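You operate a simulated robot arm through the tools that you are given. There is no shell and no other tool.

You are at the controls of a simulated robot arm. One attempt, no reset.

JOB
Lift the red hitch lever, give the grease nipple three pumps and shut the lever again.
Fine: the grease gun goes back in its holder. Where these are worked on the way, their far stop is far enough and under half their travel is too little: red hitch lever.

The check looks at the end state, three seconds after you hand in, the way a careful person would. Anything else that was tipped, shoved, dropped, spilled or broken makes it a failure.

ROBOT AND FRAMES
A 7-joint arm with a fingered hand, fixed in place. Base frame: the origin is at the foot of the arm, x ahead of it, y to its left, z up. Lengths are in mm, angles in degrees, forces in N, time in s.
Its first joint turns from -115.0 to 115.0 degrees. Payload 5 kg.
The tool frame sits at the grasp point between the pads (the TCP): z along the fingers, y along the line on which they close. The tips reach 32 mm beyond it. Largest opening 160 mm; the body of the gripper starts 89 mm behind the TCP. The gripper is a hand of 4 fingers: y runs from the thumb to the fingers, the wrist lies at [0, 0, -267] in the tool frame, and closing takes about 1.5 s.
Orientation is that of the tool frame in the base frame, as [roll, pitch, yaw] about the fixed x, y, z axes, in that order (R = Rz(yaw) Ry(pitch) Rx(roll)). With the fingers straight down and closing along the base's y, the tool's x points along the base's -x, its y along +y and its z along -z.

CONTROLS
- The arm moves only by the tool nudge_tool. Its argument "motion" is a list of rows, each an object of numbers (a shift or turn left out is 0, a gripper value left out holds the last): "jaw": the gripper command, from -1 (fully open) to 1 (shut), values between in proportion; "dx", "dy", "dz": the shift along the tool's x, y, z in mm; "rx", "ry", "rz": the turn, a rotation vector about the tool's x, y, z in degrees. In form: [{"jaw": .., "dx": .., "dy": .., "dz": .., "rx": .., "ry": .., "rz": ..}, ...]. A call has 1 to 20 rows; each row is the pose to reach, as a shift and turn from the pose commanded when the call began, along the tool's axes at that moment. Rows are played at 5 a second. More than 50 mm and 8.6 degrees between two rows, or a gripper value outside its range, and nothing of the call is played. Where a pose cannot be reached the arm comes as near as it can. A force on the tool above 70 N (or 10 N above the force at the start of the call, whichever is more), or a blocked arm, ends the call early, and 0.2 s more pass. Each finger travels about 45 mm/s and halts on what it meets, pressing with about 29 N; the grip force reading is that of the motor and also rises with nothing between the fingers. The clock runs only during rows and for 0.2 s after the last one: add rows that repeat a pose to give the fingers time. It gives the time, the measured TCP pose, the force on the tool (base axes), the opening and the grip force at its end, in the units of the frame above (readings bear some noise), with the torque about the TCP (base axes, N m) and any sound that the robot's microphone picked up.
- Cameras (640 x 400 px; columns grow to the right, rows downward): "scene" is fixed at [49.9, 502.6, 1259.4]; the picture's right is [0.39, -0.92, 0.00], its down [-0.69, -0.29, -0.66] and it looks along [0.61, 0.26, -0.75] (base axes); focal length 258 px, centre (320, 200). "wrist" rides on the gripper at [80, -4, -114] in the tool frame; the picture's right is [0.05, 1.00, 0.00], its down [-0.82, 0.04, -0.58] and it looks along [-0.58, 0.03, 0.82] (tool axes); focal length 265 px, centre (320, 200). There is no depth. A picture from a camera that has moved, and an enlarged one, comes with that camera's place and axes in the base frame and with its lens.
- snapshot(camera): a new picture of that camera. No time passes.
- lift_body(by): slides the trunk up (or, below 0, down) by that many mm; the arm rides with it, the base frame stays. It gives what a move gives, with no picture.
- hand_shape(shape): the hand has 4 fingers and takes this shape, open, in about a second: jaw (thumb against the fingers, like two jaws); tri (thumb and two fingers); tip (a fingertip pinch); poke (one finger out to press); point (the index stretched); flat (the hand flat); cup (the hand cupped); fist (a fist). The gripper value then closes the fingers along that shape, each until it touches; the sizes above hold for jaw. It gives what a move gives, with no picture.
- zoom(camera, box): a new picture of the part [left, top, right, bottom] of that camera's present view, enlarged. No time passes.
- hand_in(): hands the job in; it is judged then, once.

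Places have to be worked out from the pictures, the camera data and where the tool is seen. Open the gripper and draw the arm clear of the work before you hand the job in, unless the task says otherwise.

The tools are called after "Request:" as a command line: name --argument value ..., lists and objects as JSON in quotes. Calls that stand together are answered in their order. nudge_tool: Moves the arm, as the interface text tells. Its arguments: {"type":"object","properties":{"motion":{"type":"array"}},"required":["motion"]} The other tools are called the same way: lift_body (by) slides the trunk up or down; hand_shape (shape) gives the hand a shape; snapshot (camera) takes a picture; zoom (camera, box) takes an enlarged picture of a part of a camera's view; hand_in () hands the job in.

At the start:

```text
clock: 0.0
tcp_pos: [484.6, 521.4, 1020.6]
ee_rot: [-180.0, 0.0, -180.0]
force: [0.4, -0.1, 0.5]
ft_torque: [-0.03, -0.02, 0.0]
gripper_width: 160.1
grasp_force: 0.0
shape: jaw
trunk travel left (down, up): [-400.0, 590.0]
```

scene: 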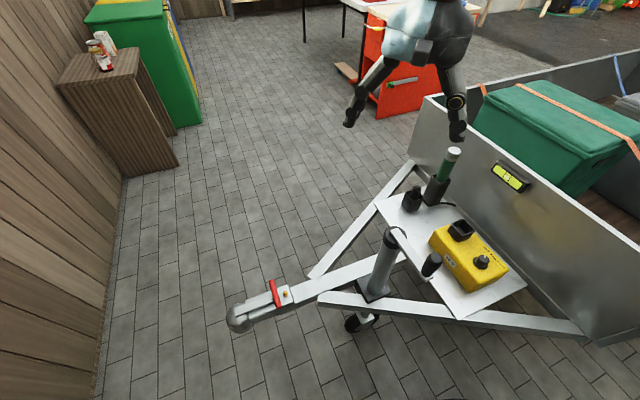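
wrist: 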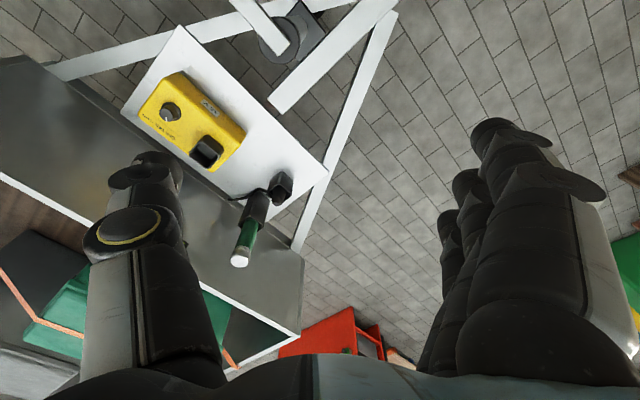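

I'll look closely at the hitch area and the grease gun before moving anything.

Request:
zoom --camera "scene" --box '[210, 250, 350, 340]'

Request:
zoom --camera "scene" --box '[380, 130, 540, 300]'

Request:
zoom --camera "wrist" --box '[120, 60, 340, 280]'

```text
4.44 times, centred on (280, 295) of scene
camera zoom: at [49.9, 502.6, 1259.4], right [0.39, -0.92, 0.0], down [-0.69, -0.29, -0.66], along [0.61, 0.26, -0.75], focal length 1147 px, centre (498, -222)
```

zoom: 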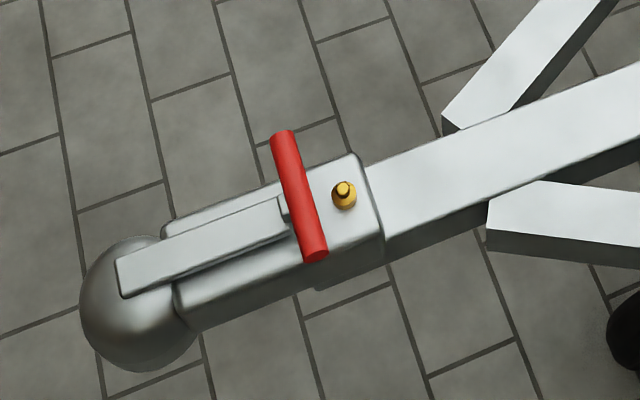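

```text
2.35 times, centred on (460, 215) of scene
camera zoom: at [49.9, 502.6, 1259.4], right [0.39, -0.92, 0.0], down [-0.69, -0.29, -0.66], along [0.61, 0.26, -0.75], focal length 607 px, centre (-9, 165)
```

zoom: 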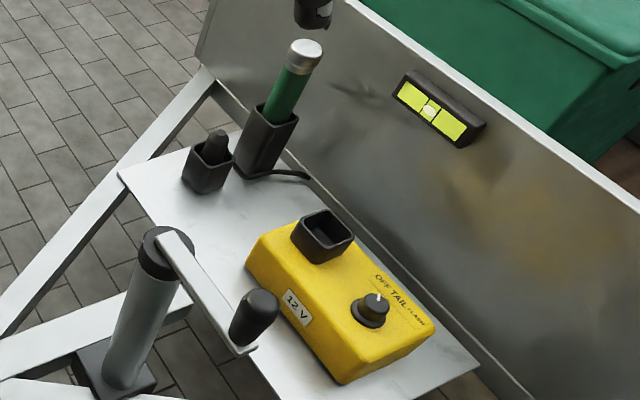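

```text
1.82 times, centred on (230, 170) of wrist
camera zoom: at [404.8, 518.1, 1134.4], right [-0.05, 1.0, 0.0], down [0.82, 0.04, 0.58], along [0.58, 0.03, -0.82], focal length 483 px, centre (484, 254)
```

zoom: 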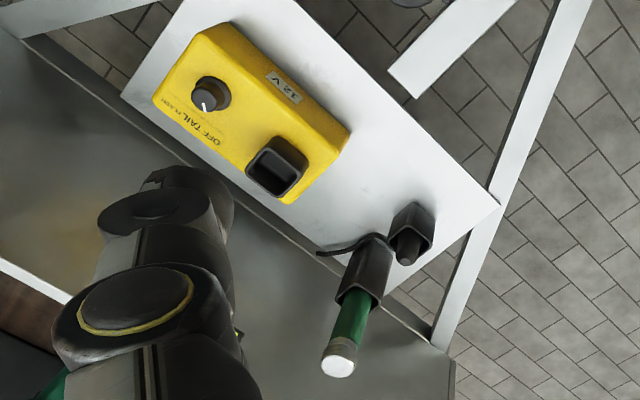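

The grease gun (green tube, silver cap) stands in a black holder near the trailer wall, roughly (940, 343, ~666 at the cap). The lever and nipple sit near the ball coupling, so I'm moving the arm over to get a second viewpoint for triangulation.

Request:
nudge_tool --motion '[{"dx": 23, "dy": 22, "dz": 15}, {"dx": 46, "dy": 45, "dz": 30}, {"dx": 69, "dy": 67, "dz": 45}, {"dx": 92, "dy": 90, "dz": 60}, {"dx": 115, "dy": 112, "dz": 75}, {"dx": 138, "dy": 135, "dz": 90}, {"dx": 161, "dy": 157, "dz": 105}, {"dx": 185, "dy": 180, "dz": 120}, {"dx": 185, "dy": 180, "dz": 120}]'

Request:
snapshot --camera "wrist"

Request:
snapshot --camera "scene"

```text
clock: 2.0
tcp_pos: [299.1, 702.3, 899.2]
ee_rot: [179.9, -0.1, 179.9]
force: [-0.2, 1.1, 0.3]
ft_torque: [-0.02, 0.01, -0.03]
gripper_width: 159.9
grasp_force: 0.1
shape: jaw
trunk travel left (down, up): [-400.0, 590.0]
```

```text
taken
camera wrist: at [217.9, 699.2, 1013.2], right [-0.05, 1.0, 0.0], down [0.82, 0.04, 0.58], along [0.58, 0.03, -0.82], focal length 265 px, centre (320, 200)
```

wrist: 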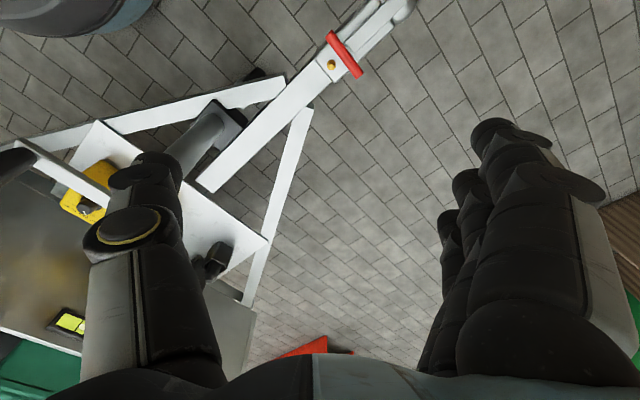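

```text
taken
```

scene: 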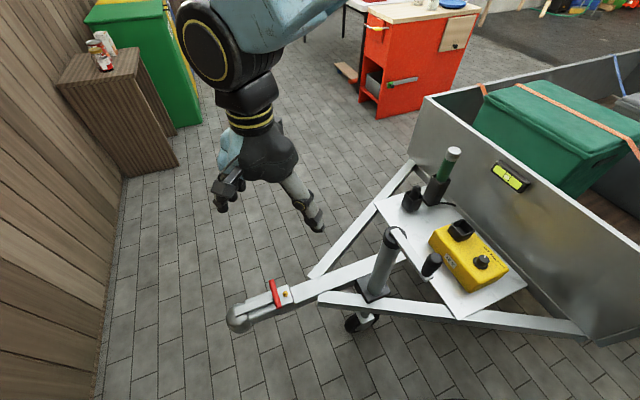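

The wrist camera now sees the lever. I'm zooming in to triangulate the lever, nipple, and holder.

Request:
zoom --camera "wrist" --box '[280, 0, 440, 100]'

Request:
zoom --camera "scene" --box '[390, 130, 490, 220]'

```text
4.00 times, centred on (360, 50) of wrist
camera zoom: at [217.9, 699.2, 1013.2], right [-0.05, 1.0, 0.0], down [0.82, 0.04, 0.58], along [0.58, 0.03, -0.82], focal length 1062 px, centre (160, 800)
```

zoom: 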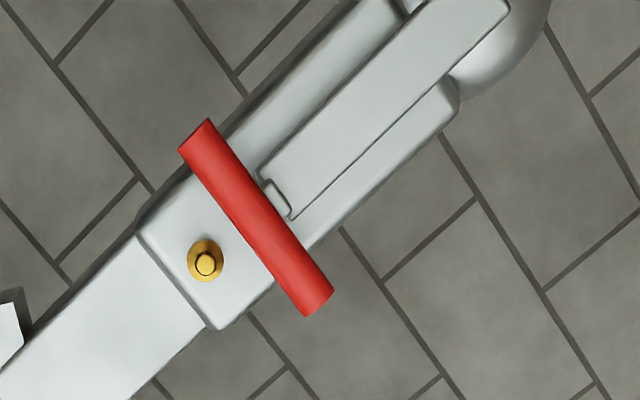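

```text
4.44 times, centred on (440, 175) of scene
camera zoom: at [49.9, 502.6, 1259.4], right [0.39, -0.92, 0.0], down [-0.69, -0.29, -0.66], along [0.61, 0.26, -0.75], focal length 1147 px, centre (-213, 311)
```

zoom: 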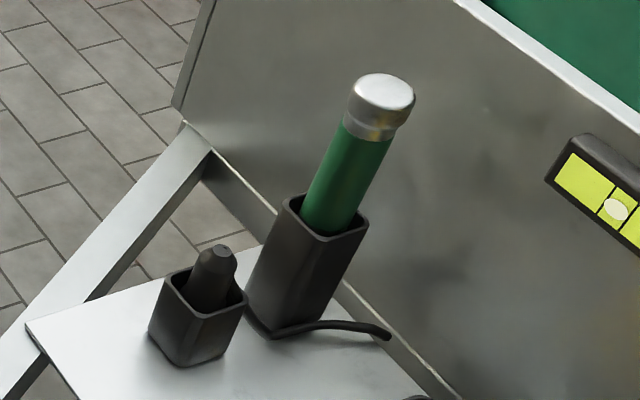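

From two views the nipple tip is at about (296, 724, 473). The red handle bar centre is about (273, 744, 494), running along the (1,1) direction for roughly 86 mm. Next I'll move over near the grease gun for a closer view.

Request:
nudge_tool --motion '[{"dx": -10, "dy": -10, "dz": -30}, {"dx": -30, "dy": -25, "dz": -60}, {"dx": -60, "dy": -48, "dz": -90}, {"dx": -91, "dy": -74, "dz": -100}, {"dx": -124, "dy": -101, "dz": -100}, {"dx": -157, "dy": -128, "dz": -100}, {"dx": -190, "dy": -155, "dz": -100}, {"dx": -223, "dy": -182, "dz": -100}, {"dx": -256, "dy": -209, "dz": -100}, {"dx": -289, "dy": -236, "dz": -100}, {"dx": -322, "dy": -263, "dz": -100}, {"dx": -355, "dy": -290, "dz": -100}, {"dx": -388, "dy": -317, "dz": -100}, {"dx": -421, "dy": -342, "dz": -100}, {"dx": -421, "dy": -342, "dz": -100}]'

Request:
snapshot --camera "wrist"

Request:
snapshot --camera "scene"

```text
clock: 5.2
tcp_pos: [721.3, 359.2, 1000.8]
ee_rot: [-179.9, 0.0, -180.0]
force: [0.6, 0.3, -0.6]
ft_torque: [0.01, 0.0, -0.01]
gripper_width: 160.0
grasp_force: 0.0
shape: jaw
trunk travel left (down, up): [-400.0, 590.0]
```

```text
taken
camera wrist: at [640.5, 355.2, 1114.6], right [-0.05, 1.0, 0.0], down [0.82, 0.04, 0.58], along [0.58, 0.03, -0.82], focal length 265 px, centre (320, 200)
```

wrist: 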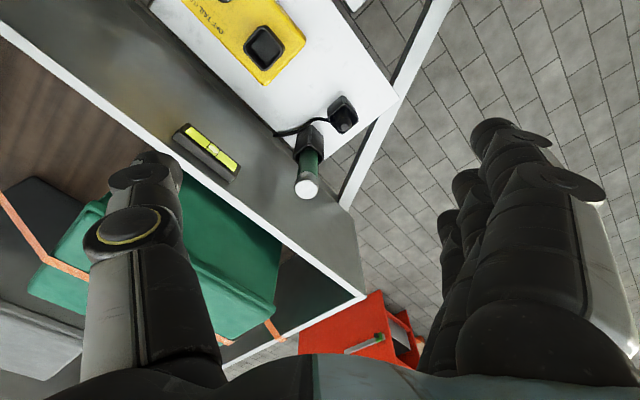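

```text
taken
```

scene: 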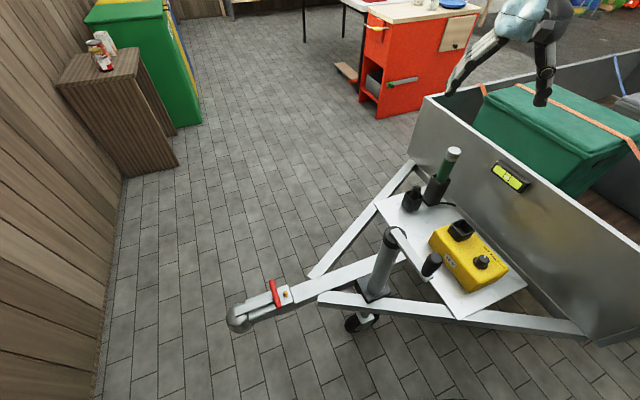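

The gun is clearly visible from here. I'm zooming in for precise pixel coordinates and shape.

Request:
zoom --camera "wrist" --box '[260, 80, 380, 210]'

Request:
zoom --camera "scene" --box '[400, 140, 480, 220]'

```text
3.08 times, centred on (320, 145) of wrist
camera zoom: at [640.5, 355.2, 1114.6], right [-0.05, 1.0, 0.0], down [0.82, 0.04, 0.58], along [0.58, 0.03, -0.82], focal length 817 px, centre (320, 369)
```

zoom: 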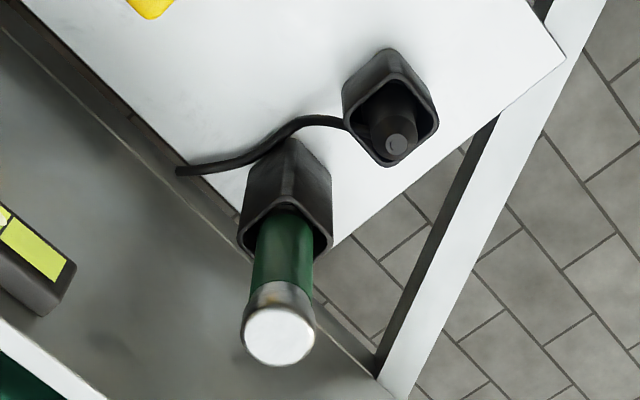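

```text
5.00 times, centred on (440, 180) of scene
camera zoom: at [49.9, 502.6, 1259.4], right [0.39, -0.92, 0.0], down [-0.69, -0.29, -0.66], along [0.61, 0.26, -0.75], focal length 1290 px, centre (-280, 300)
```

zoom: 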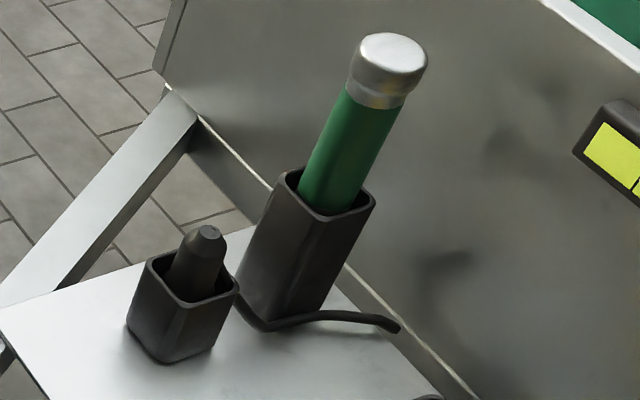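

The gun stands essentially vertical, with its cap top near (914, 346, 687), the holder rim near z≈558, and the panel behind it topping out around z≈740. I'll now go back over the lever, turning the tool so the thumb comes on the ball side of the red handle.

Request:
nudge_tool --motion '[{"dx": 27, "dy": 23, "dz": 18, "rz": 8.4}, {"dx": 54, "dy": 47, "dz": 38, "rz": 16.8}, {"dx": 81, "dy": 70, "dz": 58, "rz": 25.2}, {"dx": 108, "dy": 94, "dz": 78, "rz": 33.6}, {"dx": 136, "dy": 117, "dz": 98, "rz": 42.0}, {"dx": 163, "dy": 141, "dz": 118, "rz": 50.4}, {"dx": 190, "dy": 164, "dz": 138, "rz": 58.8}, {"dx": 218, "dy": 188, "dz": 160, "rz": 67.2}, {"dx": 245, "dy": 211, "dz": 180, "rz": 75.6}, {"dx": 272, "dy": 235, "dz": 200, "rz": 84.0}, {"dx": 300, "dy": 258, "dz": 220, "rz": 92.4}, {"dx": 327, "dy": 282, "dz": 240, "rz": 100.8}, {"dx": 354, "dy": 305, "dz": 260, "rz": 109.2}, {"dx": 381, "dy": 329, "dz": 280, "rz": 117.6}, {"dx": 408, "dy": 352, "dz": 300, "rz": 126.0}, {"dx": 436, "dy": 376, "dz": 321, "rz": 134.4}, {"dx": 436, "dy": 376, "dz": 321, "rz": 135}]'

Request:
snapshot --camera "wrist"

Request:
snapshot --camera "scene"

```text
clock: 8.8
tcp_pos: [285.3, 737.7, 679.3]
ee_rot: [-180.0, 0.0, 44.8]
force: [-0.5, 0.5, -0.3]
ft_torque: [-0.05, -0.01, 0.01]
gripper_width: 160.0
grasp_force: 0.2
shape: jaw
trunk travel left (down, up): [-400.0, 590.0]
```

```text
taken
camera wrist: at [338.9, 796.9, 793.6], right [0.74, -0.67, 0.0], down [-0.55, -0.61, 0.58], along [-0.39, -0.43, -0.82], focal length 265 px, centre (320, 200)
```

wrist: 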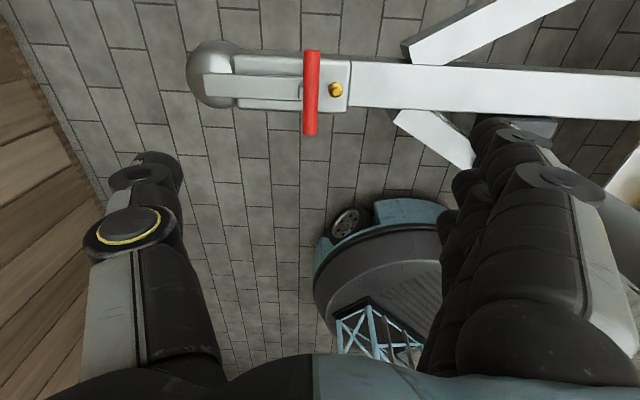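

```text
taken
```

scene: 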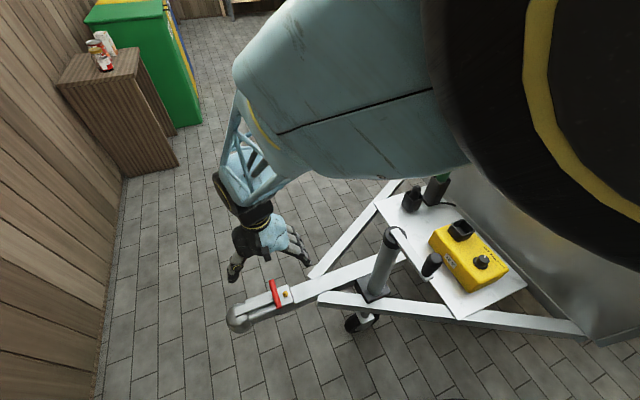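

The pose was reached and the lever lies square in view. I'm zooming for exact coordinates of the handle, bar and nipple.

Request:
zoom --camera "wrist" --box '[180, 30, 380, 150]'

Request:
zoom --camera "scene" --box '[190, 200, 350, 340]'

```text
3.20 times, centred on (280, 90) of wrist
camera zoom: at [338.9, 796.9, 793.6], right [0.74, -0.67, 0.0], down [-0.55, -0.61, 0.58], along [-0.39, -0.43, -0.82], focal length 849 px, centre (448, 552)
```

zoom: 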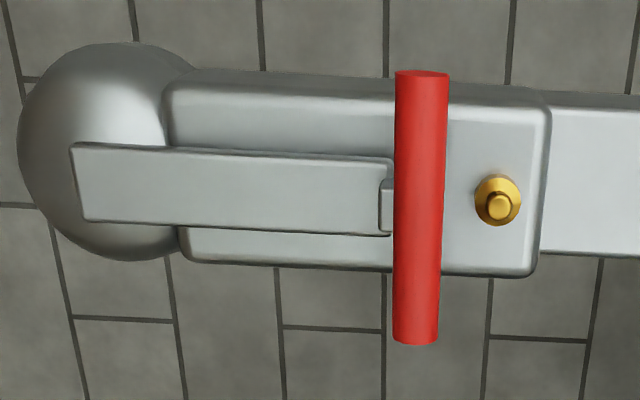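

```text
2.86 times, centred on (270, 270) of scene
camera zoom: at [49.9, 502.6, 1259.4], right [0.39, -0.92, 0.0], down [-0.69, -0.29, -0.66], along [0.61, 0.26, -0.75], focal length 737 px, centre (463, 0)
```

zoom: 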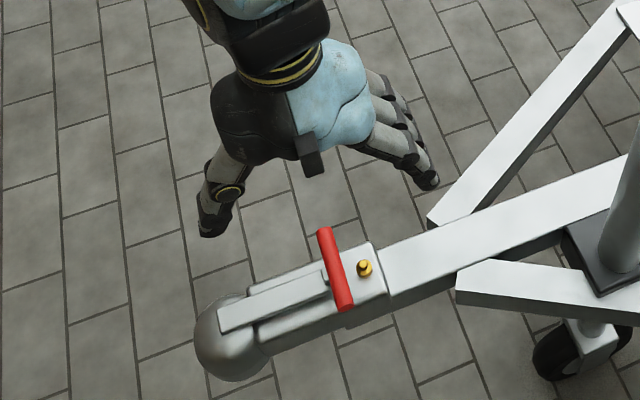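

Combining three views puts the handle centre at about (280, 749, 472) and the nipple top at about z 455. In the tool frame the handle sits at x≈+3, y≈-10, with its free end toward -x. I'll come down to z≈560 over that free half with the hand partly closed, and check the fingertips there.

Request:
nudge_tool --motion '[{"jaw": 0.4, "dx": -5, "dy": -2, "dz": 20}, {"jaw": 0.4, "dx": -10, "dy": -4, "dz": 45}, {"jaw": 0.4, "dx": -15, "dy": -6, "dz": 70}, {"jaw": 0.4, "dx": -20, "dy": -8, "dz": 95}, {"jaw": 0.4, "dx": -26, "dy": -10.4, "dz": 119}, {"jaw": 0.4, "dx": -26, "dy": -10.4, "dz": 119}, {"jaw": 0.4, "dx": -26, "dy": -10.4, "dz": 119}, {"jaw": 0.4, "dx": -26, "dy": -10.4, "dz": 119}]'

Request:
snapshot --camera "wrist"

Request:
zoom --camera "scene" --box '[190, 200, 350, 340]'

```text
clock: 10.6
tcp_pos: [260.5, 725.1, 560.7]
ee_rot: [180.0, 0.0, 45.0]
force: [0.7, -0.2, 0.0]
ft_torque: [-0.01, -0.01, -0.03]
gripper_width: 48.8
grasp_force: 0.0
shape: jaw
trunk travel left (down, up): [-400.0, 590.0]
```

```text
taken
camera wrist: at [313.2, 785.2, 674.1], right [0.74, -0.67, 0.0], down [-0.55, -0.61, 0.58], along [-0.39, -0.43, -0.82], focal length 265 px, centre (320, 200)
```

wrist: 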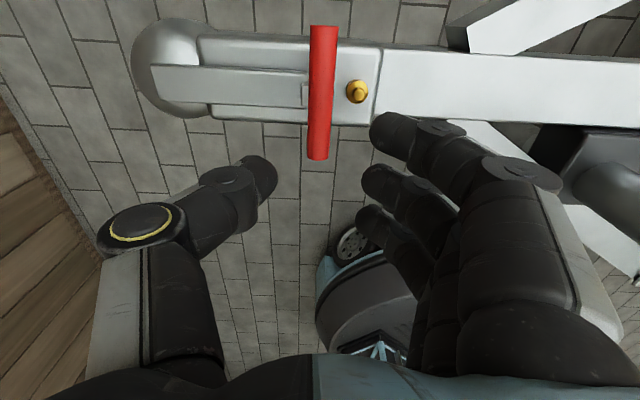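

```text
2.86 times, centred on (270, 270) of scene
camera zoom: at [49.9, 502.6, 1259.4], right [0.39, -0.92, 0.0], down [-0.69, -0.29, -0.66], along [0.61, 0.26, -0.75], focal length 737 px, centre (463, 0)
```

zoom: 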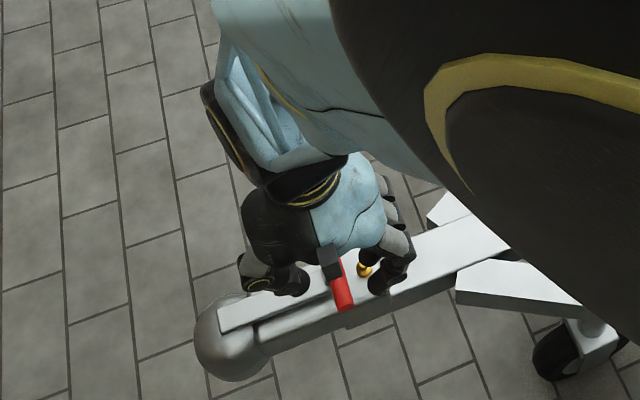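

The hand is centred on the handle laterally, but the handle's height is still uncertain. I'm shifting 80 mm along the handle at this height to get parallax and pin it down.

Request:
nudge_tool --motion '[{"jaw": 0.4, "dx": 40}, {"jaw": 0.4, "dx": 80}, {"jaw": 0.4, "dx": 80}]'

Request:
snapshot --camera "wrist"

Request:
zoom --camera "wrist" --box '[240, 100, 440, 240]'

```text
clock: 11.4
tcp_pos: [314.2, 783.4, 560.2]
ee_rot: [-179.9, 0.1, 45.0]
force: [0.3, 0.0, -0.1]
ft_torque: [0.02, 0.05, -0.01]
gripper_width: 48.5
grasp_force: 0.1
shape: jaw
trunk travel left (down, up): [-400.0, 590.0]
```

```text
taken
camera wrist: at [368.5, 842.8, 674.0], right [0.74, -0.67, 0.0], down [-0.55, -0.61, 0.58], along [-0.39, -0.43, -0.82], focal length 265 px, centre (320, 200)
```

wrist: 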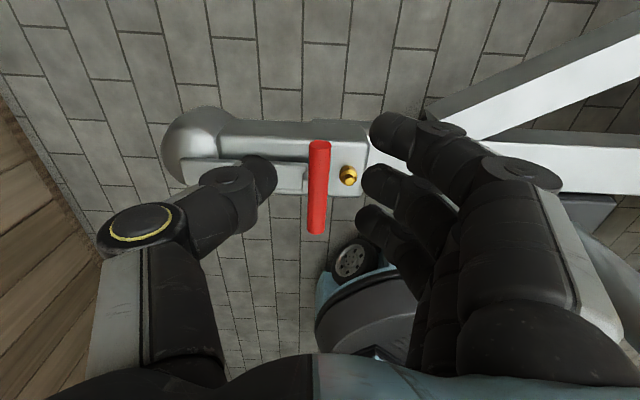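

```text
2.86 times, centred on (340, 170) of wrist
camera zoom: at [368.5, 842.8, 674.0], right [0.74, -0.67, 0.0], down [-0.55, -0.61, 0.58], along [-0.39, -0.43, -0.82], focal length 758 px, centre (263, 286)
```

zoom: 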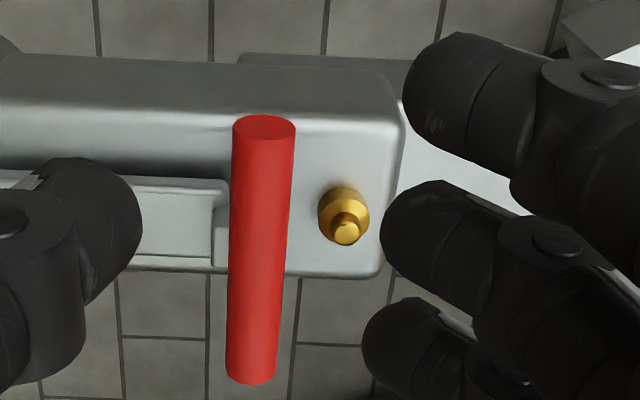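

Handle centre z≈472 and nipple top z≈456 are confirmed. The handle is centred between thumb and fingers, so I'll go back to its free end and descend until the fingertips straddle it (TCP z≈508), then check.

Request:
nudge_tool --motion '[{"jaw": 0.4, "dx": -38}, {"jaw": 0.4, "dx": -76}, {"jaw": 0.4, "dx": -76, "dz": 15}, {"jaw": 0.4, "dx": -76, "dz": 30}, {"jaw": 0.4, "dx": -76, "dz": 45}, {"jaw": 0.4, "dx": -76, "dz": 52}, {"jaw": 0.4, "dx": -76, "dz": 52}]'

Request:
snapshot --camera "wrist"

Request:
zoom --camera "scene" --box '[220, 240, 340, 340]'

```text
clock: 13.0
tcp_pos: [263.5, 728.7, 509.6]
ee_rot: [180.0, 0.0, 45.0]
force: [-0.5, 0.2, 0.3]
ft_torque: [0.02, -0.01, 0.01]
gripper_width: 48.7
grasp_force: 0.1
shape: jaw
trunk travel left (down, up): [-400.0, 590.0]
```

```text
taken
camera wrist: at [315.9, 788.1, 623.8], right [0.74, -0.67, 0.0], down [-0.55, -0.61, 0.58], along [-0.39, -0.43, -0.82], focal length 265 px, centre (320, 200)
```

wrist: 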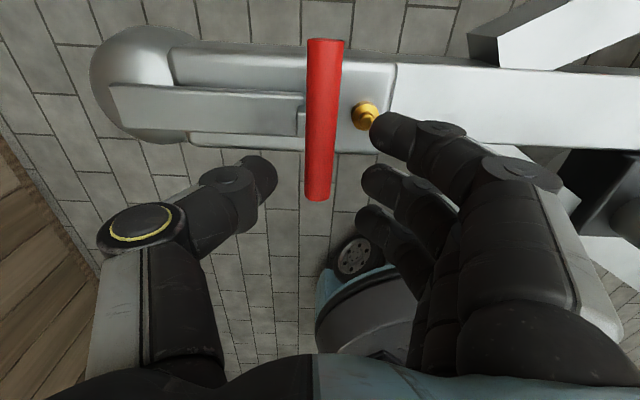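

```text
4.00 times, centred on (280, 290) of scene
camera zoom: at [49.9, 502.6, 1259.4], right [0.39, -0.92, 0.0], down [-0.69, -0.29, -0.66], along [0.61, 0.26, -0.75], focal length 1032 px, centre (480, -160)
```

zoom: 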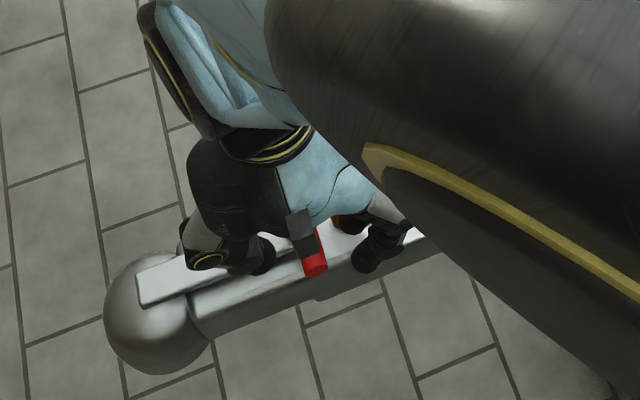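

The thumb and fingers straddle the handle, but the index tip is almost over the nipple. I'll shift 5 mm further toward the free end, drop 15 mm (tips at about z 462, above the nipple), and then close on the handle.

Request:
nudge_tool --motion '[{"jaw": 0.45, "dx": -5}, {"jaw": 0.48, "dx": -5, "dz": 5}, {"jaw": 0.5, "dx": -5, "dz": 10}, {"jaw": 0.5, "dx": -5, "dz": 15}, {"jaw": 0.6, "dx": -5, "dz": 15}, {"jaw": 0.7, "dx": -5, "dz": 15}, {"jaw": 0.8, "dx": -5, "dz": 15}, {"jaw": 0.9, "dx": -5, "dz": 15}, {"jaw": 1.0, "dx": -5, "dz": 15}, {"jaw": 1.0, "dx": -5, "dz": 15}, {"jaw": 1.0, "dx": -5, "dz": 15}]'

Request:
snapshot --camera "wrist"

Request:
zoom --camera "scene" --box '[220, 240, 340, 340]'

```text
clock: 15.4
tcp_pos: [258.3, 723.4, 494.2]
ee_rot: [-180.0, 0.0, 45.0]
force: [-2.4, 1.6, -2.8]
ft_torque: [0.0, 0.0, -0.11]
gripper_width: 9.3
grasp_force: 29.4
shape: jaw
trunk travel left (down, up): [-400.0, 590.0]
```

```text
taken
camera wrist: at [311.9, 783.7, 607.0], right [0.74, -0.67, 0.0], down [-0.55, -0.61, 0.58], along [-0.39, -0.43, -0.82], focal length 265 px, centre (320, 200)
```

wrist: 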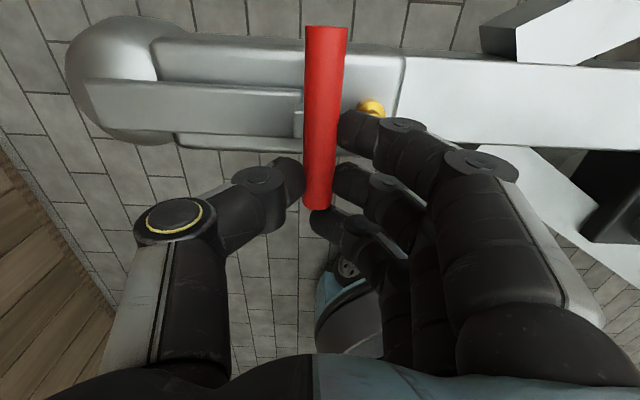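

```text
4.00 times, centred on (280, 290) of scene
camera zoom: at [49.9, 502.6, 1259.4], right [0.39, -0.92, 0.0], down [-0.69, -0.29, -0.66], along [0.61, 0.26, -0.75], focal length 1032 px, centre (480, -160)
```

zoom: 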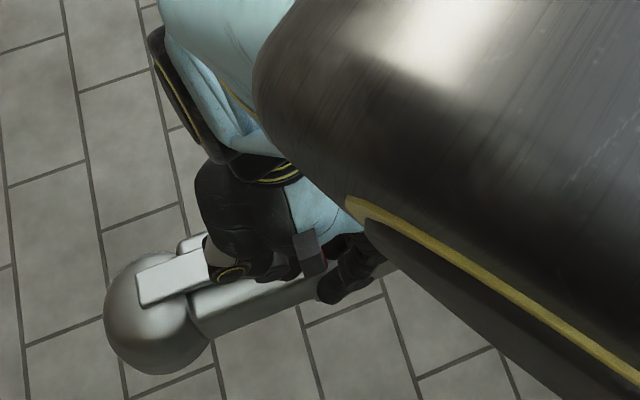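

The handle is pinched between the thumb and two fingers with 29 N of grip. I'll lift it along an arc, taking about 110 mm as the radius about a pivot near the ball, starting with the first 15° and then checking.

Request:
nudge_tool --motion '[{"jaw": 1, "dz": -5.8, "dy": -0.2}, {"jaw": 1, "dz": -11.5, "dy": -0.6}, {"jaw": 1, "dz": -17.2, "dy": -1.4}, {"jaw": 1, "dz": -22.9, "dy": -2.4}, {"jaw": 1, "dz": -28.5, "dy": -3.7}]'

Request:
snapshot --camera "wrist"

Request:
snapshot --camera "scene"

```text
clock: 16.6
tcp_pos: [255.3, 727.2, 522.5]
ee_rot: [-180.0, 0.0, 45.1]
force: [-10.1, 8.6, -7.9]
ft_torque: [0.11, -0.02, -0.15]
gripper_width: 8.0
grasp_force: 28.7
shape: jaw
trunk travel left (down, up): [-400.0, 590.0]
```

```text
taken
camera wrist: at [308.3, 787.3, 635.6], right [0.74, -0.67, 0.0], down [-0.55, -0.61, 0.58], along [-0.39, -0.43, -0.82], focal length 265 px, centre (320, 200)
```

wrist: 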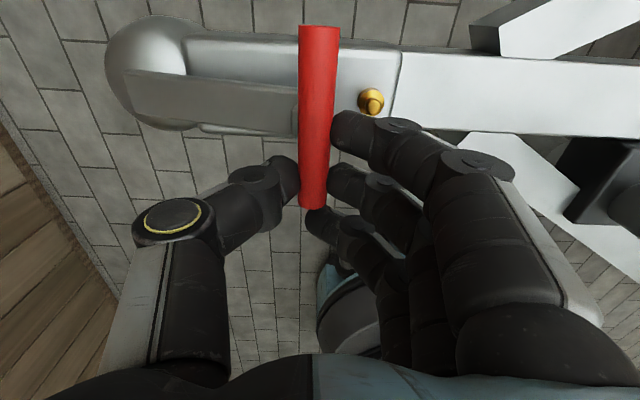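

```text
taken
```

scene: 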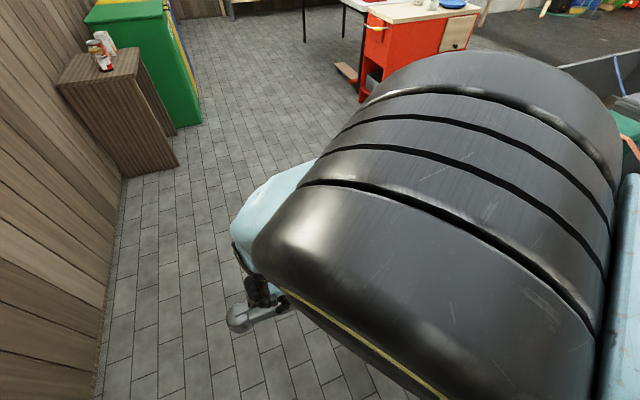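

The lever is following the hand. The force readings pull the tool about 13 N toward the ball, so the arc radius is smaller than I assumed. I'll continue with more shift toward the ball.

Request:
nudge_tool --motion '[{"jaw": 1, "dz": -2, "dy": -2.5}, {"jaw": 1, "dz": -6, "dy": -4}, {"jaw": 1, "dz": -10, "dy": -6}, {"jaw": 1, "dz": -14.4, "dy": -8}, {"jaw": 1, "dz": -19.2, "dy": -11}]'

Request:
snapshot --camera "wrist"

```text
clock: 17.8
tcp_pos: [247.7, 732.5, 539.6]
ee_rot: [179.9, 0.2, 44.9]
force: [-8.0, -4.2, -6.4]
ft_torque: [-0.2, -0.19, -0.16]
gripper_width: 8.3
grasp_force: 29.2
shape: jaw
trunk travel left (down, up): [-400.0, 590.0]
```

```text
taken
camera wrist: at [302.1, 794.0, 653.7], right [0.74, -0.67, 0.0], down [-0.55, -0.6, 0.58], along [-0.39, -0.43, -0.82], focal length 265 px, centre (320, 200)
```

wrist: 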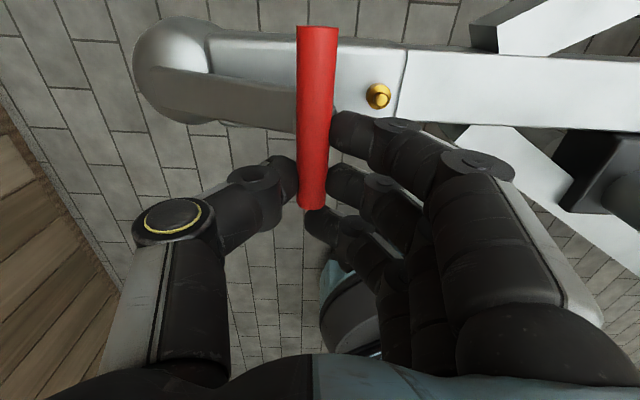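

The lever keeps rising (about 45 mm so far) and the force along its plane is now balanced. There is a small side force along the handle, so I'll ease that and continue the arc.

Request:
nudge_tool --motion '[{"jaw": 1, "dz": -4.2, "dy": -2.8, "dx": -1}, {"jaw": 1, "dz": -8.4, "dy": -5.7, "dx": -1.5}, {"jaw": 1, "dz": -12.4, "dy": -8.9, "dx": -2}, {"jaw": 1, "dz": -16.2, "dy": -12.2, "dx": -2}, {"jaw": 1, "dz": -16.2, "dy": -12.2, "dx": -2}]'

Request:
snapshot --camera "wrist"

```text
clock: 19.0
tcp_pos: [239.6, 742.3, 558.2]
ee_rot: [-180.0, 0.1, 45.0]
force: [0.6, 1.0, -5.4]
ft_torque: [-0.12, -0.38, -0.23]
gripper_width: 8.3
grasp_force: 29.8
shape: jaw
trunk travel left (down, up): [-400.0, 590.0]
```

```text
taken
camera wrist: at [292.7, 802.4, 671.4], right [0.74, -0.67, 0.0], down [-0.55, -0.61, 0.58], along [-0.39, -0.43, -0.82], focal length 265 px, centre (320, 200)
```

wrist: 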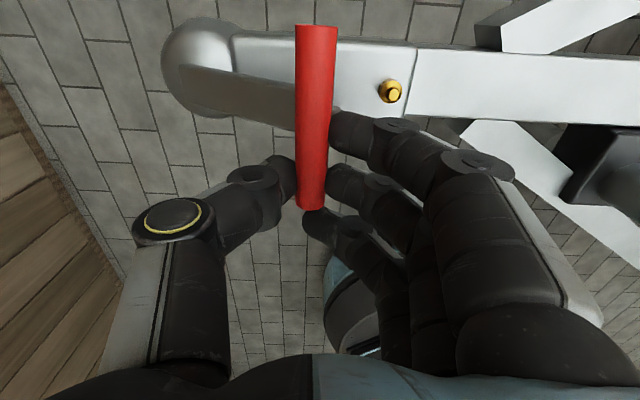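

Fitting the points gives a pivot about 116 mm toward the ball and 11 mm below the handle, so the lever is now at about 35°. I'm continuing on that arc.

Request:
nudge_tool --motion '[{"jaw": 1, "dz": -4.5, "dy": -4}, {"jaw": 1, "dz": -8.9, "dy": -8.3}, {"jaw": 1, "dz": -13, "dy": -12.8}, {"jaw": 1, "dz": -16.9, "dy": -17.5}, {"jaw": 1, "dz": -16.9, "dy": -17.5}]'

Request:
snapshot --camera "wrist"

```text
clock: 20.2
tcp_pos: [224.8, 755.1, 574.2]
ee_rot: [179.9, 0.0, 45.0]
force: [4.2, 10.9, -11.8]
ft_torque: [0.02, -0.4, -0.31]
gripper_width: 8.2
grasp_force: 29.0
shape: jaw
trunk travel left (down, up): [-400.0, 590.0]
```

```text
taken
camera wrist: at [279.3, 815.0, 687.6], right [0.74, -0.67, 0.0], down [-0.55, -0.61, 0.58], along [-0.39, -0.43, -0.82], focal length 265 px, centre (320, 200)
```

wrist: 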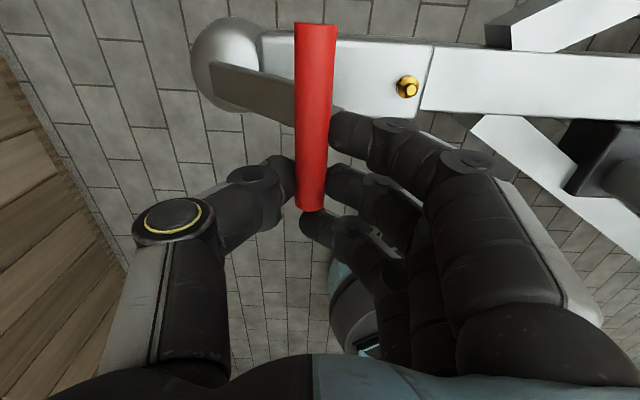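

The lever pulls inward by about 12 N, with a small force along the handle, so I'm slightly outside the true arc. I'll correct inward and along the handle while continuing up.

Request:
nudge_tool --motion '[{"jaw": 1, "dz": -1.3, "dy": -5.6, "dx": 1.5}, {"jaw": 1, "dz": -4.1, "dy": -10.2, "dx": 2.5}, {"jaw": 1, "dz": -6.6, "dy": -15, "dx": 2.5}, {"jaw": 1, "dz": -6.6, "dy": -15, "dx": 2.5}]'

Request:
snapshot --camera "wrist"

Request:
zoom --camera "scene" --box '[180, 220, 340, 340]'

```text
clock: 21.2
tcp_pos: [216.1, 767.0, 581.0]
ee_rot: [-180.0, 0.1, 45.0]
force: [-8.2, -7.1, -3.6]
ft_torque: [-0.28, 0.02, -0.17]
gripper_width: 7.2
grasp_force: 28.7
shape: jaw
trunk travel left (down, up): [-400.0, 590.0]
```

```text
taken
camera wrist: at [269.1, 826.5, 694.2], right [0.74, -0.67, 0.0], down [-0.55, -0.61, 0.58], along [-0.39, -0.43, -0.82], focal length 265 px, centre (320, 200)
```

wrist: 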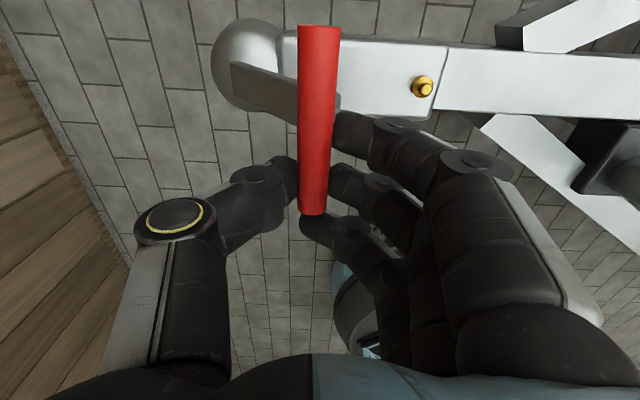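

```text
3.33 times, centred on (260, 280) of scene
camera zoom: at [49.9, 502.6, 1259.4], right [0.39, -0.92, 0.0], down [-0.69, -0.29, -0.66], along [0.61, 0.26, -0.75], focal length 860 px, centre (520, -67)
```

zoom: 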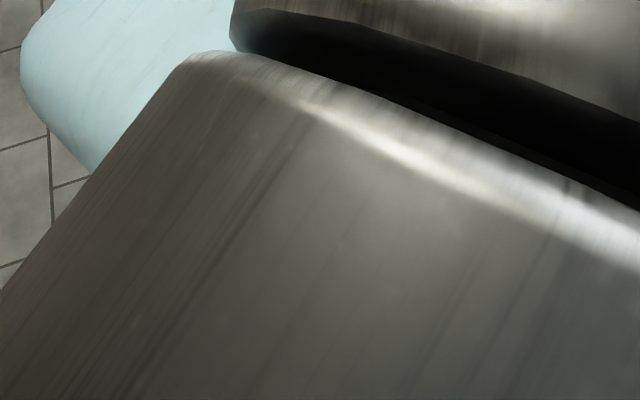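

No stop yet; the readings show only small side friction, and the lever is at roughly 55–60°. I'm continuing the arc in small steps to find the far stop.

Request:
nudge_tool --motion '[{"jaw": 1, "dz": -2.6, "dy": -4.8, "dx": -0.8}, {"jaw": 1, "dz": -5, "dy": -9.8, "dx": -1}, {"jaw": 1, "dz": -5, "dy": -9.8, "dx": -1}]'

Request:
snapshot --camera "wrist"

```text
clock: 22.0
tcp_pos: [208.6, 772.8, 585.1]
ee_rot: [-180.0, 0.2, 44.9]
force: [-10.4, -5.5, -6.1]
ft_torque: [-0.26, 0.0, -0.13]
gripper_width: 7.4
grasp_force: 29.2
shape: jaw
trunk travel left (down, up): [-400.0, 590.0]
```

```text
taken
camera wrist: at [262.3, 833.2, 699.0], right [0.74, -0.67, 0.0], down [-0.55, -0.61, 0.58], along [-0.39, -0.43, -0.82], focal length 265 px, centre (320, 200)
```

wrist: 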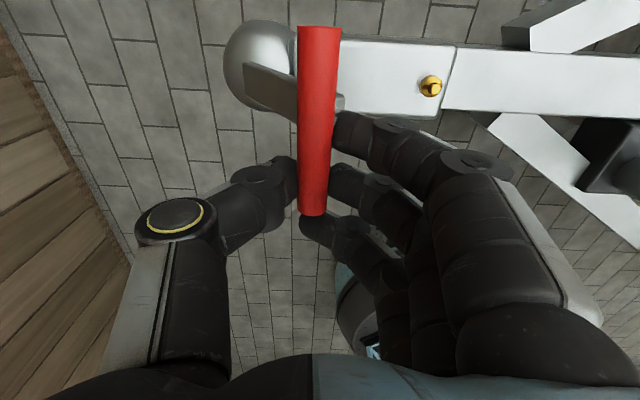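

Still moving freely (about 91 mm up, 70 mm toward the ball). I'm continuing in small steps.

Request:
nudge_tool --motion '[{"jaw": 1, "dz": -1.7, "dy": -4.7, "dx": -1}, {"jaw": 1, "dz": -3.1, "dy": -9.5, "dx": -1.5}, {"jaw": 1, "dz": -3.1, "dy": -9.5, "dx": -1.5}]'

Request:
snapshot --camera "wrist"

```text
clock: 22.8
tcp_pos: [204.8, 777.9, 587.6]
ee_rot: [179.9, 0.1, 44.8]
force: [3.0, -11.8, -15.2]
ft_torque: [-0.37, -0.23, -0.19]
gripper_width: 6.1
grasp_force: 28.9
shape: jaw
trunk travel left (down, up): [-400.0, 590.0]
```

```text
taken
camera wrist: at [257.5, 838.0, 701.0], right [0.74, -0.67, 0.0], down [-0.55, -0.6, 0.58], along [-0.39, -0.43, -0.82], focal length 265 px, centre (320, 200)
```

wrist: 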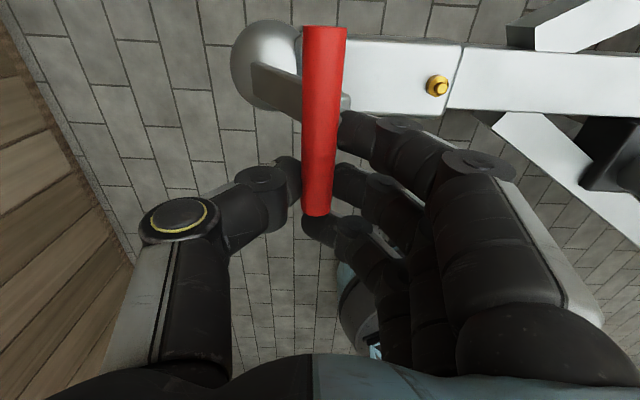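

Resistance is building: 10 N pushing back away from the ball, and the hand lagged the command. This looks like the far stop, so I'll press 4 mm more to confirm.

Request:
nudge_tool --motion '[{"jaw": 1, "dz": -0.3, "dy": -2.5}, {"jaw": 1, "dz": -0.5, "dy": -5}, {"jaw": 1, "dz": -0.5, "dy": -5}]'

Request:
snapshot --camera "wrist"

```text
clock: 23.6
tcp_pos: [200.3, 780.7, 589.4]
ee_rot: [179.9, -0.1, 45.0]
force: [13.1, -15.2, -16.6]
ft_torque: [-0.3, -0.32, -0.24]
gripper_width: 5.9
grasp_force: 29.0
shape: jaw
trunk travel left (down, up): [-400.0, 590.0]
```

```text
taken
camera wrist: at [253.7, 841.2, 702.6], right [0.74, -0.67, 0.0], down [-0.55, -0.6, 0.58], along [-0.39, -0.43, -0.82], focal length 265 px, centre (320, 200)
```

wrist: 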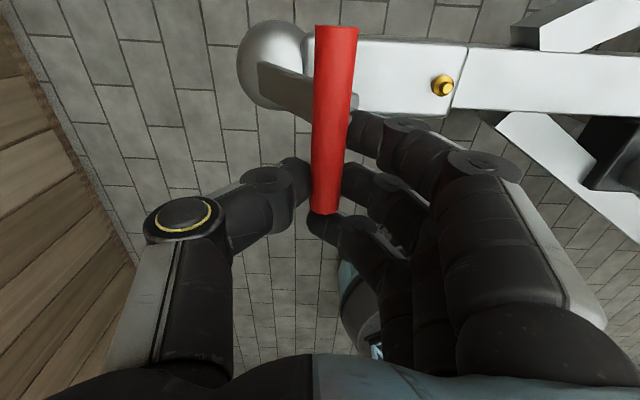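

The hand's reading and the picture both show the handle stopped while the hand pressed on, so the far stop is reached. I'll ease off slightly, open the fingers and see whether the lever stays up.

Request:
nudge_tool --motion '[{"jaw": 1, "dy": 3, "dz": 0.5}, {"jaw": 0.8, "dy": 3, "dz": 0.5}, {"jaw": 0.6, "dy": 3, "dz": 0.5}, {"jaw": 0.4, "dy": 3, "dz": 0.5}, {"jaw": 0.3, "dy": 3, "dz": 0.5}, {"jaw": 0.3, "dy": 3, "dz": 0.5}, {"jaw": 0.3, "dy": 3, "dz": 0.5}]'

Request:
snapshot --camera "wrist"

```text
clock: 25.2
tcp_pos: [200.7, 781.0, 589.8]
ee_rot: [180.0, 0.0, 45.0]
force: [-0.3, 0.4, 0.8]
ft_torque: [-0.04, -0.01, 0.01]
gripper_width: 55.4
grasp_force: 0.0
shape: jaw
trunk travel left (down, up): [-400.0, 590.0]
```

```text
taken
camera wrist: at [253.4, 839.8, 702.7], right [0.74, -0.67, 0.0], down [-0.55, -0.61, 0.58], along [-0.39, -0.43, -0.82], focal length 265 px, centre (320, 200)
```

wrist: 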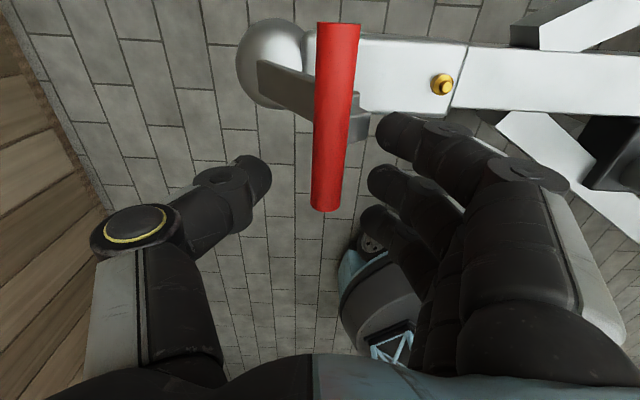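

The lever stays up by itself with nothing touching it. I'll rise clear of it and check once more before going for the gun.

Request:
nudge_tool --motion '[{"jaw": 0.3, "dz": -30}, {"jaw": 0.2, "dz": -70}, {"jaw": 0.1, "dz": -110}, {"jaw": 0.0, "dz": -160}, {"jaw": 0.0, "dz": -200}, {"jaw": 0.0, "dz": -200}]'

Request:
snapshot --camera "wrist"

```text
clock: 26.6
tcp_pos: [202.3, 778.9, 790.9]
ee_rot: [180.0, 0.0, 45.0]
force: [0.7, 0.6, 0.4]
ft_torque: [0.01, 0.01, 0.0]
gripper_width: 79.2
grasp_force: 0.0
shape: jaw
trunk travel left (down, up): [-400.0, 590.0]
```

```text
taken
camera wrist: at [254.7, 839.0, 904.5], right [0.74, -0.67, 0.0], down [-0.55, -0.61, 0.58], along [-0.39, -0.43, -0.82], focal length 265 px, centre (320, 200)
```

wrist: 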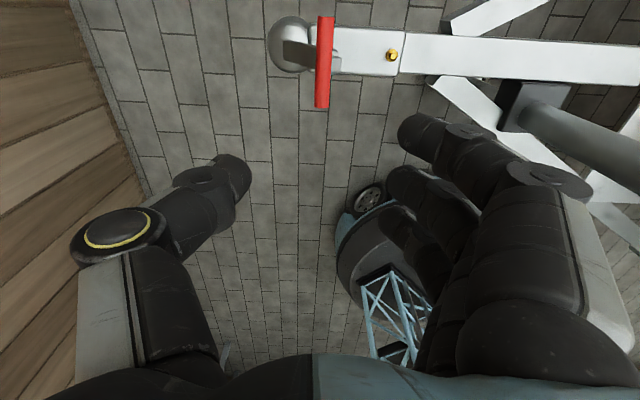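

The lever is clearly standing up on its own. Now I'll travel across to above the grease gun, turning the hand so it closes parallel to the trailer panel.

Request:
nudge_tool --motion '[{"jaw": -0.1, "dx": 9.7, "dy": 40, "dz": -10, "rz": -4.5}, {"jaw": -0.1, "dx": 19.4, "dy": 80, "dz": -20, "rz": -9}, {"jaw": -0.1, "dx": 29, "dy": 120, "dz": -30, "rz": -13.5}, {"jaw": -0.1, "dx": 38.7, "dy": 160, "dz": -39, "rz": -18}, {"jaw": -0.1, "dx": 48.4, "dy": 200, "dz": -39, "rz": -22.5}, {"jaw": -0.1, "dx": 58.1, "dy": 240, "dz": -39, "rz": -27}, {"jaw": -0.1, "dx": 67.8, "dy": 280, "dz": -39, "rz": -31.5}, {"jaw": -0.1, "dx": 77.5, "dy": 320, "dz": -39, "rz": -36}, {"jaw": -0.1, "dx": 87.2, "dy": 360, "dz": -39, "rz": -40.5}, {"jaw": -0.1, "dx": 96.9, "dy": 400, "dz": -39, "rz": -45}, {"jaw": -0.1, "dx": 106.6, "dy": 440, "dz": -39, "rz": -49.5}, {"jaw": -0.1, "dx": 116.3, "dy": 480, "dz": -39, "rz": -54}, {"jaw": -0.1, "dx": 126, "dy": 520, "dz": -39, "rz": -58.5}, {"jaw": -0.1, "dx": 135.7, "dy": 560, "dz": -39, "rz": -63}, {"jaw": -0.1, "dx": 145.4, "dy": 600, "dz": -39, "rz": -67.5}, {"jaw": -0.1, "dx": 155, "dy": 640, "dz": -39, "rz": -72}, {"jaw": -0.1, "dx": 164.7, "dy": 680, "dz": -39, "rz": -76.5}, {"jaw": -0.1, "dx": 174.4, "dy": 720, "dz": -39, "rz": -81}, {"jaw": -0.1, "dx": 184, "dy": 760, "dz": -39, "rz": -85.5}, {"jaw": -0.1, "dx": 193.7, "dy": 800, "dz": -39, "rz": -90}]'

Request:
snapshot --camera "wrist"

Request:
snapshot --camera "scene"

```text
clock: 30.8
tcp_pos: [902.0, 350.0, 827.7]
ee_rot: [180.0, 0.0, 135.1]
force: [0.3, 0.0, 0.7]
ft_torque: [0.0, -0.01, -0.01]
gripper_width: 87.3
grasp_force: 0.1
shape: jaw
trunk travel left (down, up): [-400.0, 590.0]
```

```text
taken
camera wrist: at [842.6, 404.4, 940.5], right [0.67, 0.74, 0.0], down [0.61, -0.55, 0.58], along [0.43, -0.39, -0.82], focal length 265 px, centre (320, 200)
```

wrist: 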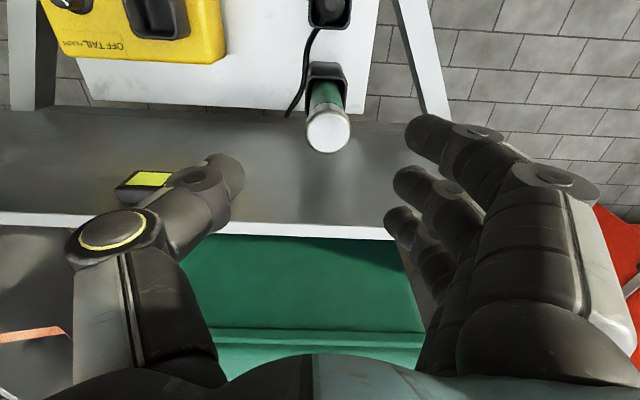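

```text
taken
```

scene: 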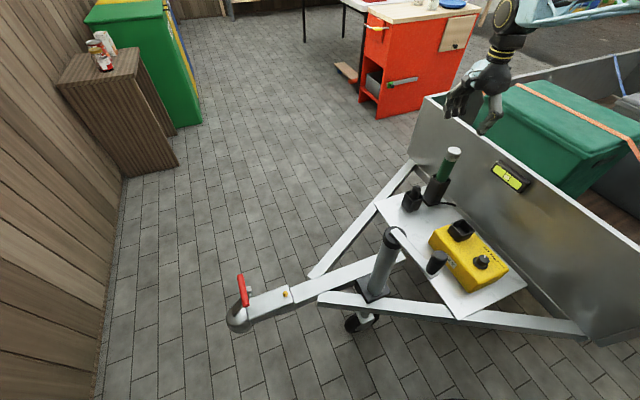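

The hand is above the gun: the cap is offset about (-15, +8) in tool x/y, and the panel stays clear at about 80 mm. I'm aligning and lowering to z≈740 for a fine check.

Request:
nudge_tool --motion '[{"jaw": -0.1, "dx": -8, "dy": 4, "dz": 10}, {"jaw": -0.1, "dx": -15, "dy": 7.7, "dz": 30}, {"jaw": -0.1, "dx": -15, "dy": 7.7, "dz": 60}, {"jaw": -0.1, "dx": -15, "dy": 7.7, "dz": 88}, {"jaw": -0.1, "dx": -15, "dy": 7.7, "dz": 88}]'

Request:
snapshot --camera "wrist"

Request:
zoom --camera "scene" --box '[380, 100, 540, 220]'

```text
clock: 32.0
tcp_pos: [920.0, 347.3, 739.4]
ee_rot: [179.9, 0.0, 135.1]
force: [0.7, 0.7, 0.1]
ft_torque: [-0.06, 0.01, 0.01]
gripper_width: 87.0
grasp_force: 0.0
shape: jaw
trunk travel left (down, up): [-400.0, 590.0]
```

```text
taken
camera wrist: at [861.1, 401.2, 853.2], right [0.67, 0.74, 0.0], down [0.61, -0.55, 0.58], along [0.43, -0.39, -0.82], focal length 265 px, centre (320, 200)
```

wrist: 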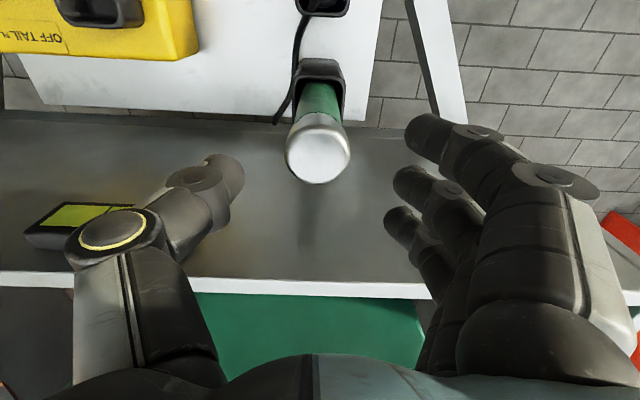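

```text
3.33 times, centred on (460, 160) of scene
camera zoom: at [49.9, 502.6, 1259.4], right [0.39, -0.92, 0.0], down [-0.69, -0.29, -0.66], along [0.61, 0.26, -0.75], focal length 860 px, centre (-147, 333)
```

zoom: 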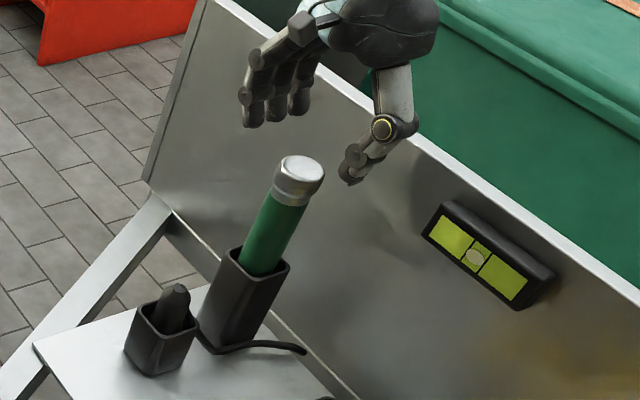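

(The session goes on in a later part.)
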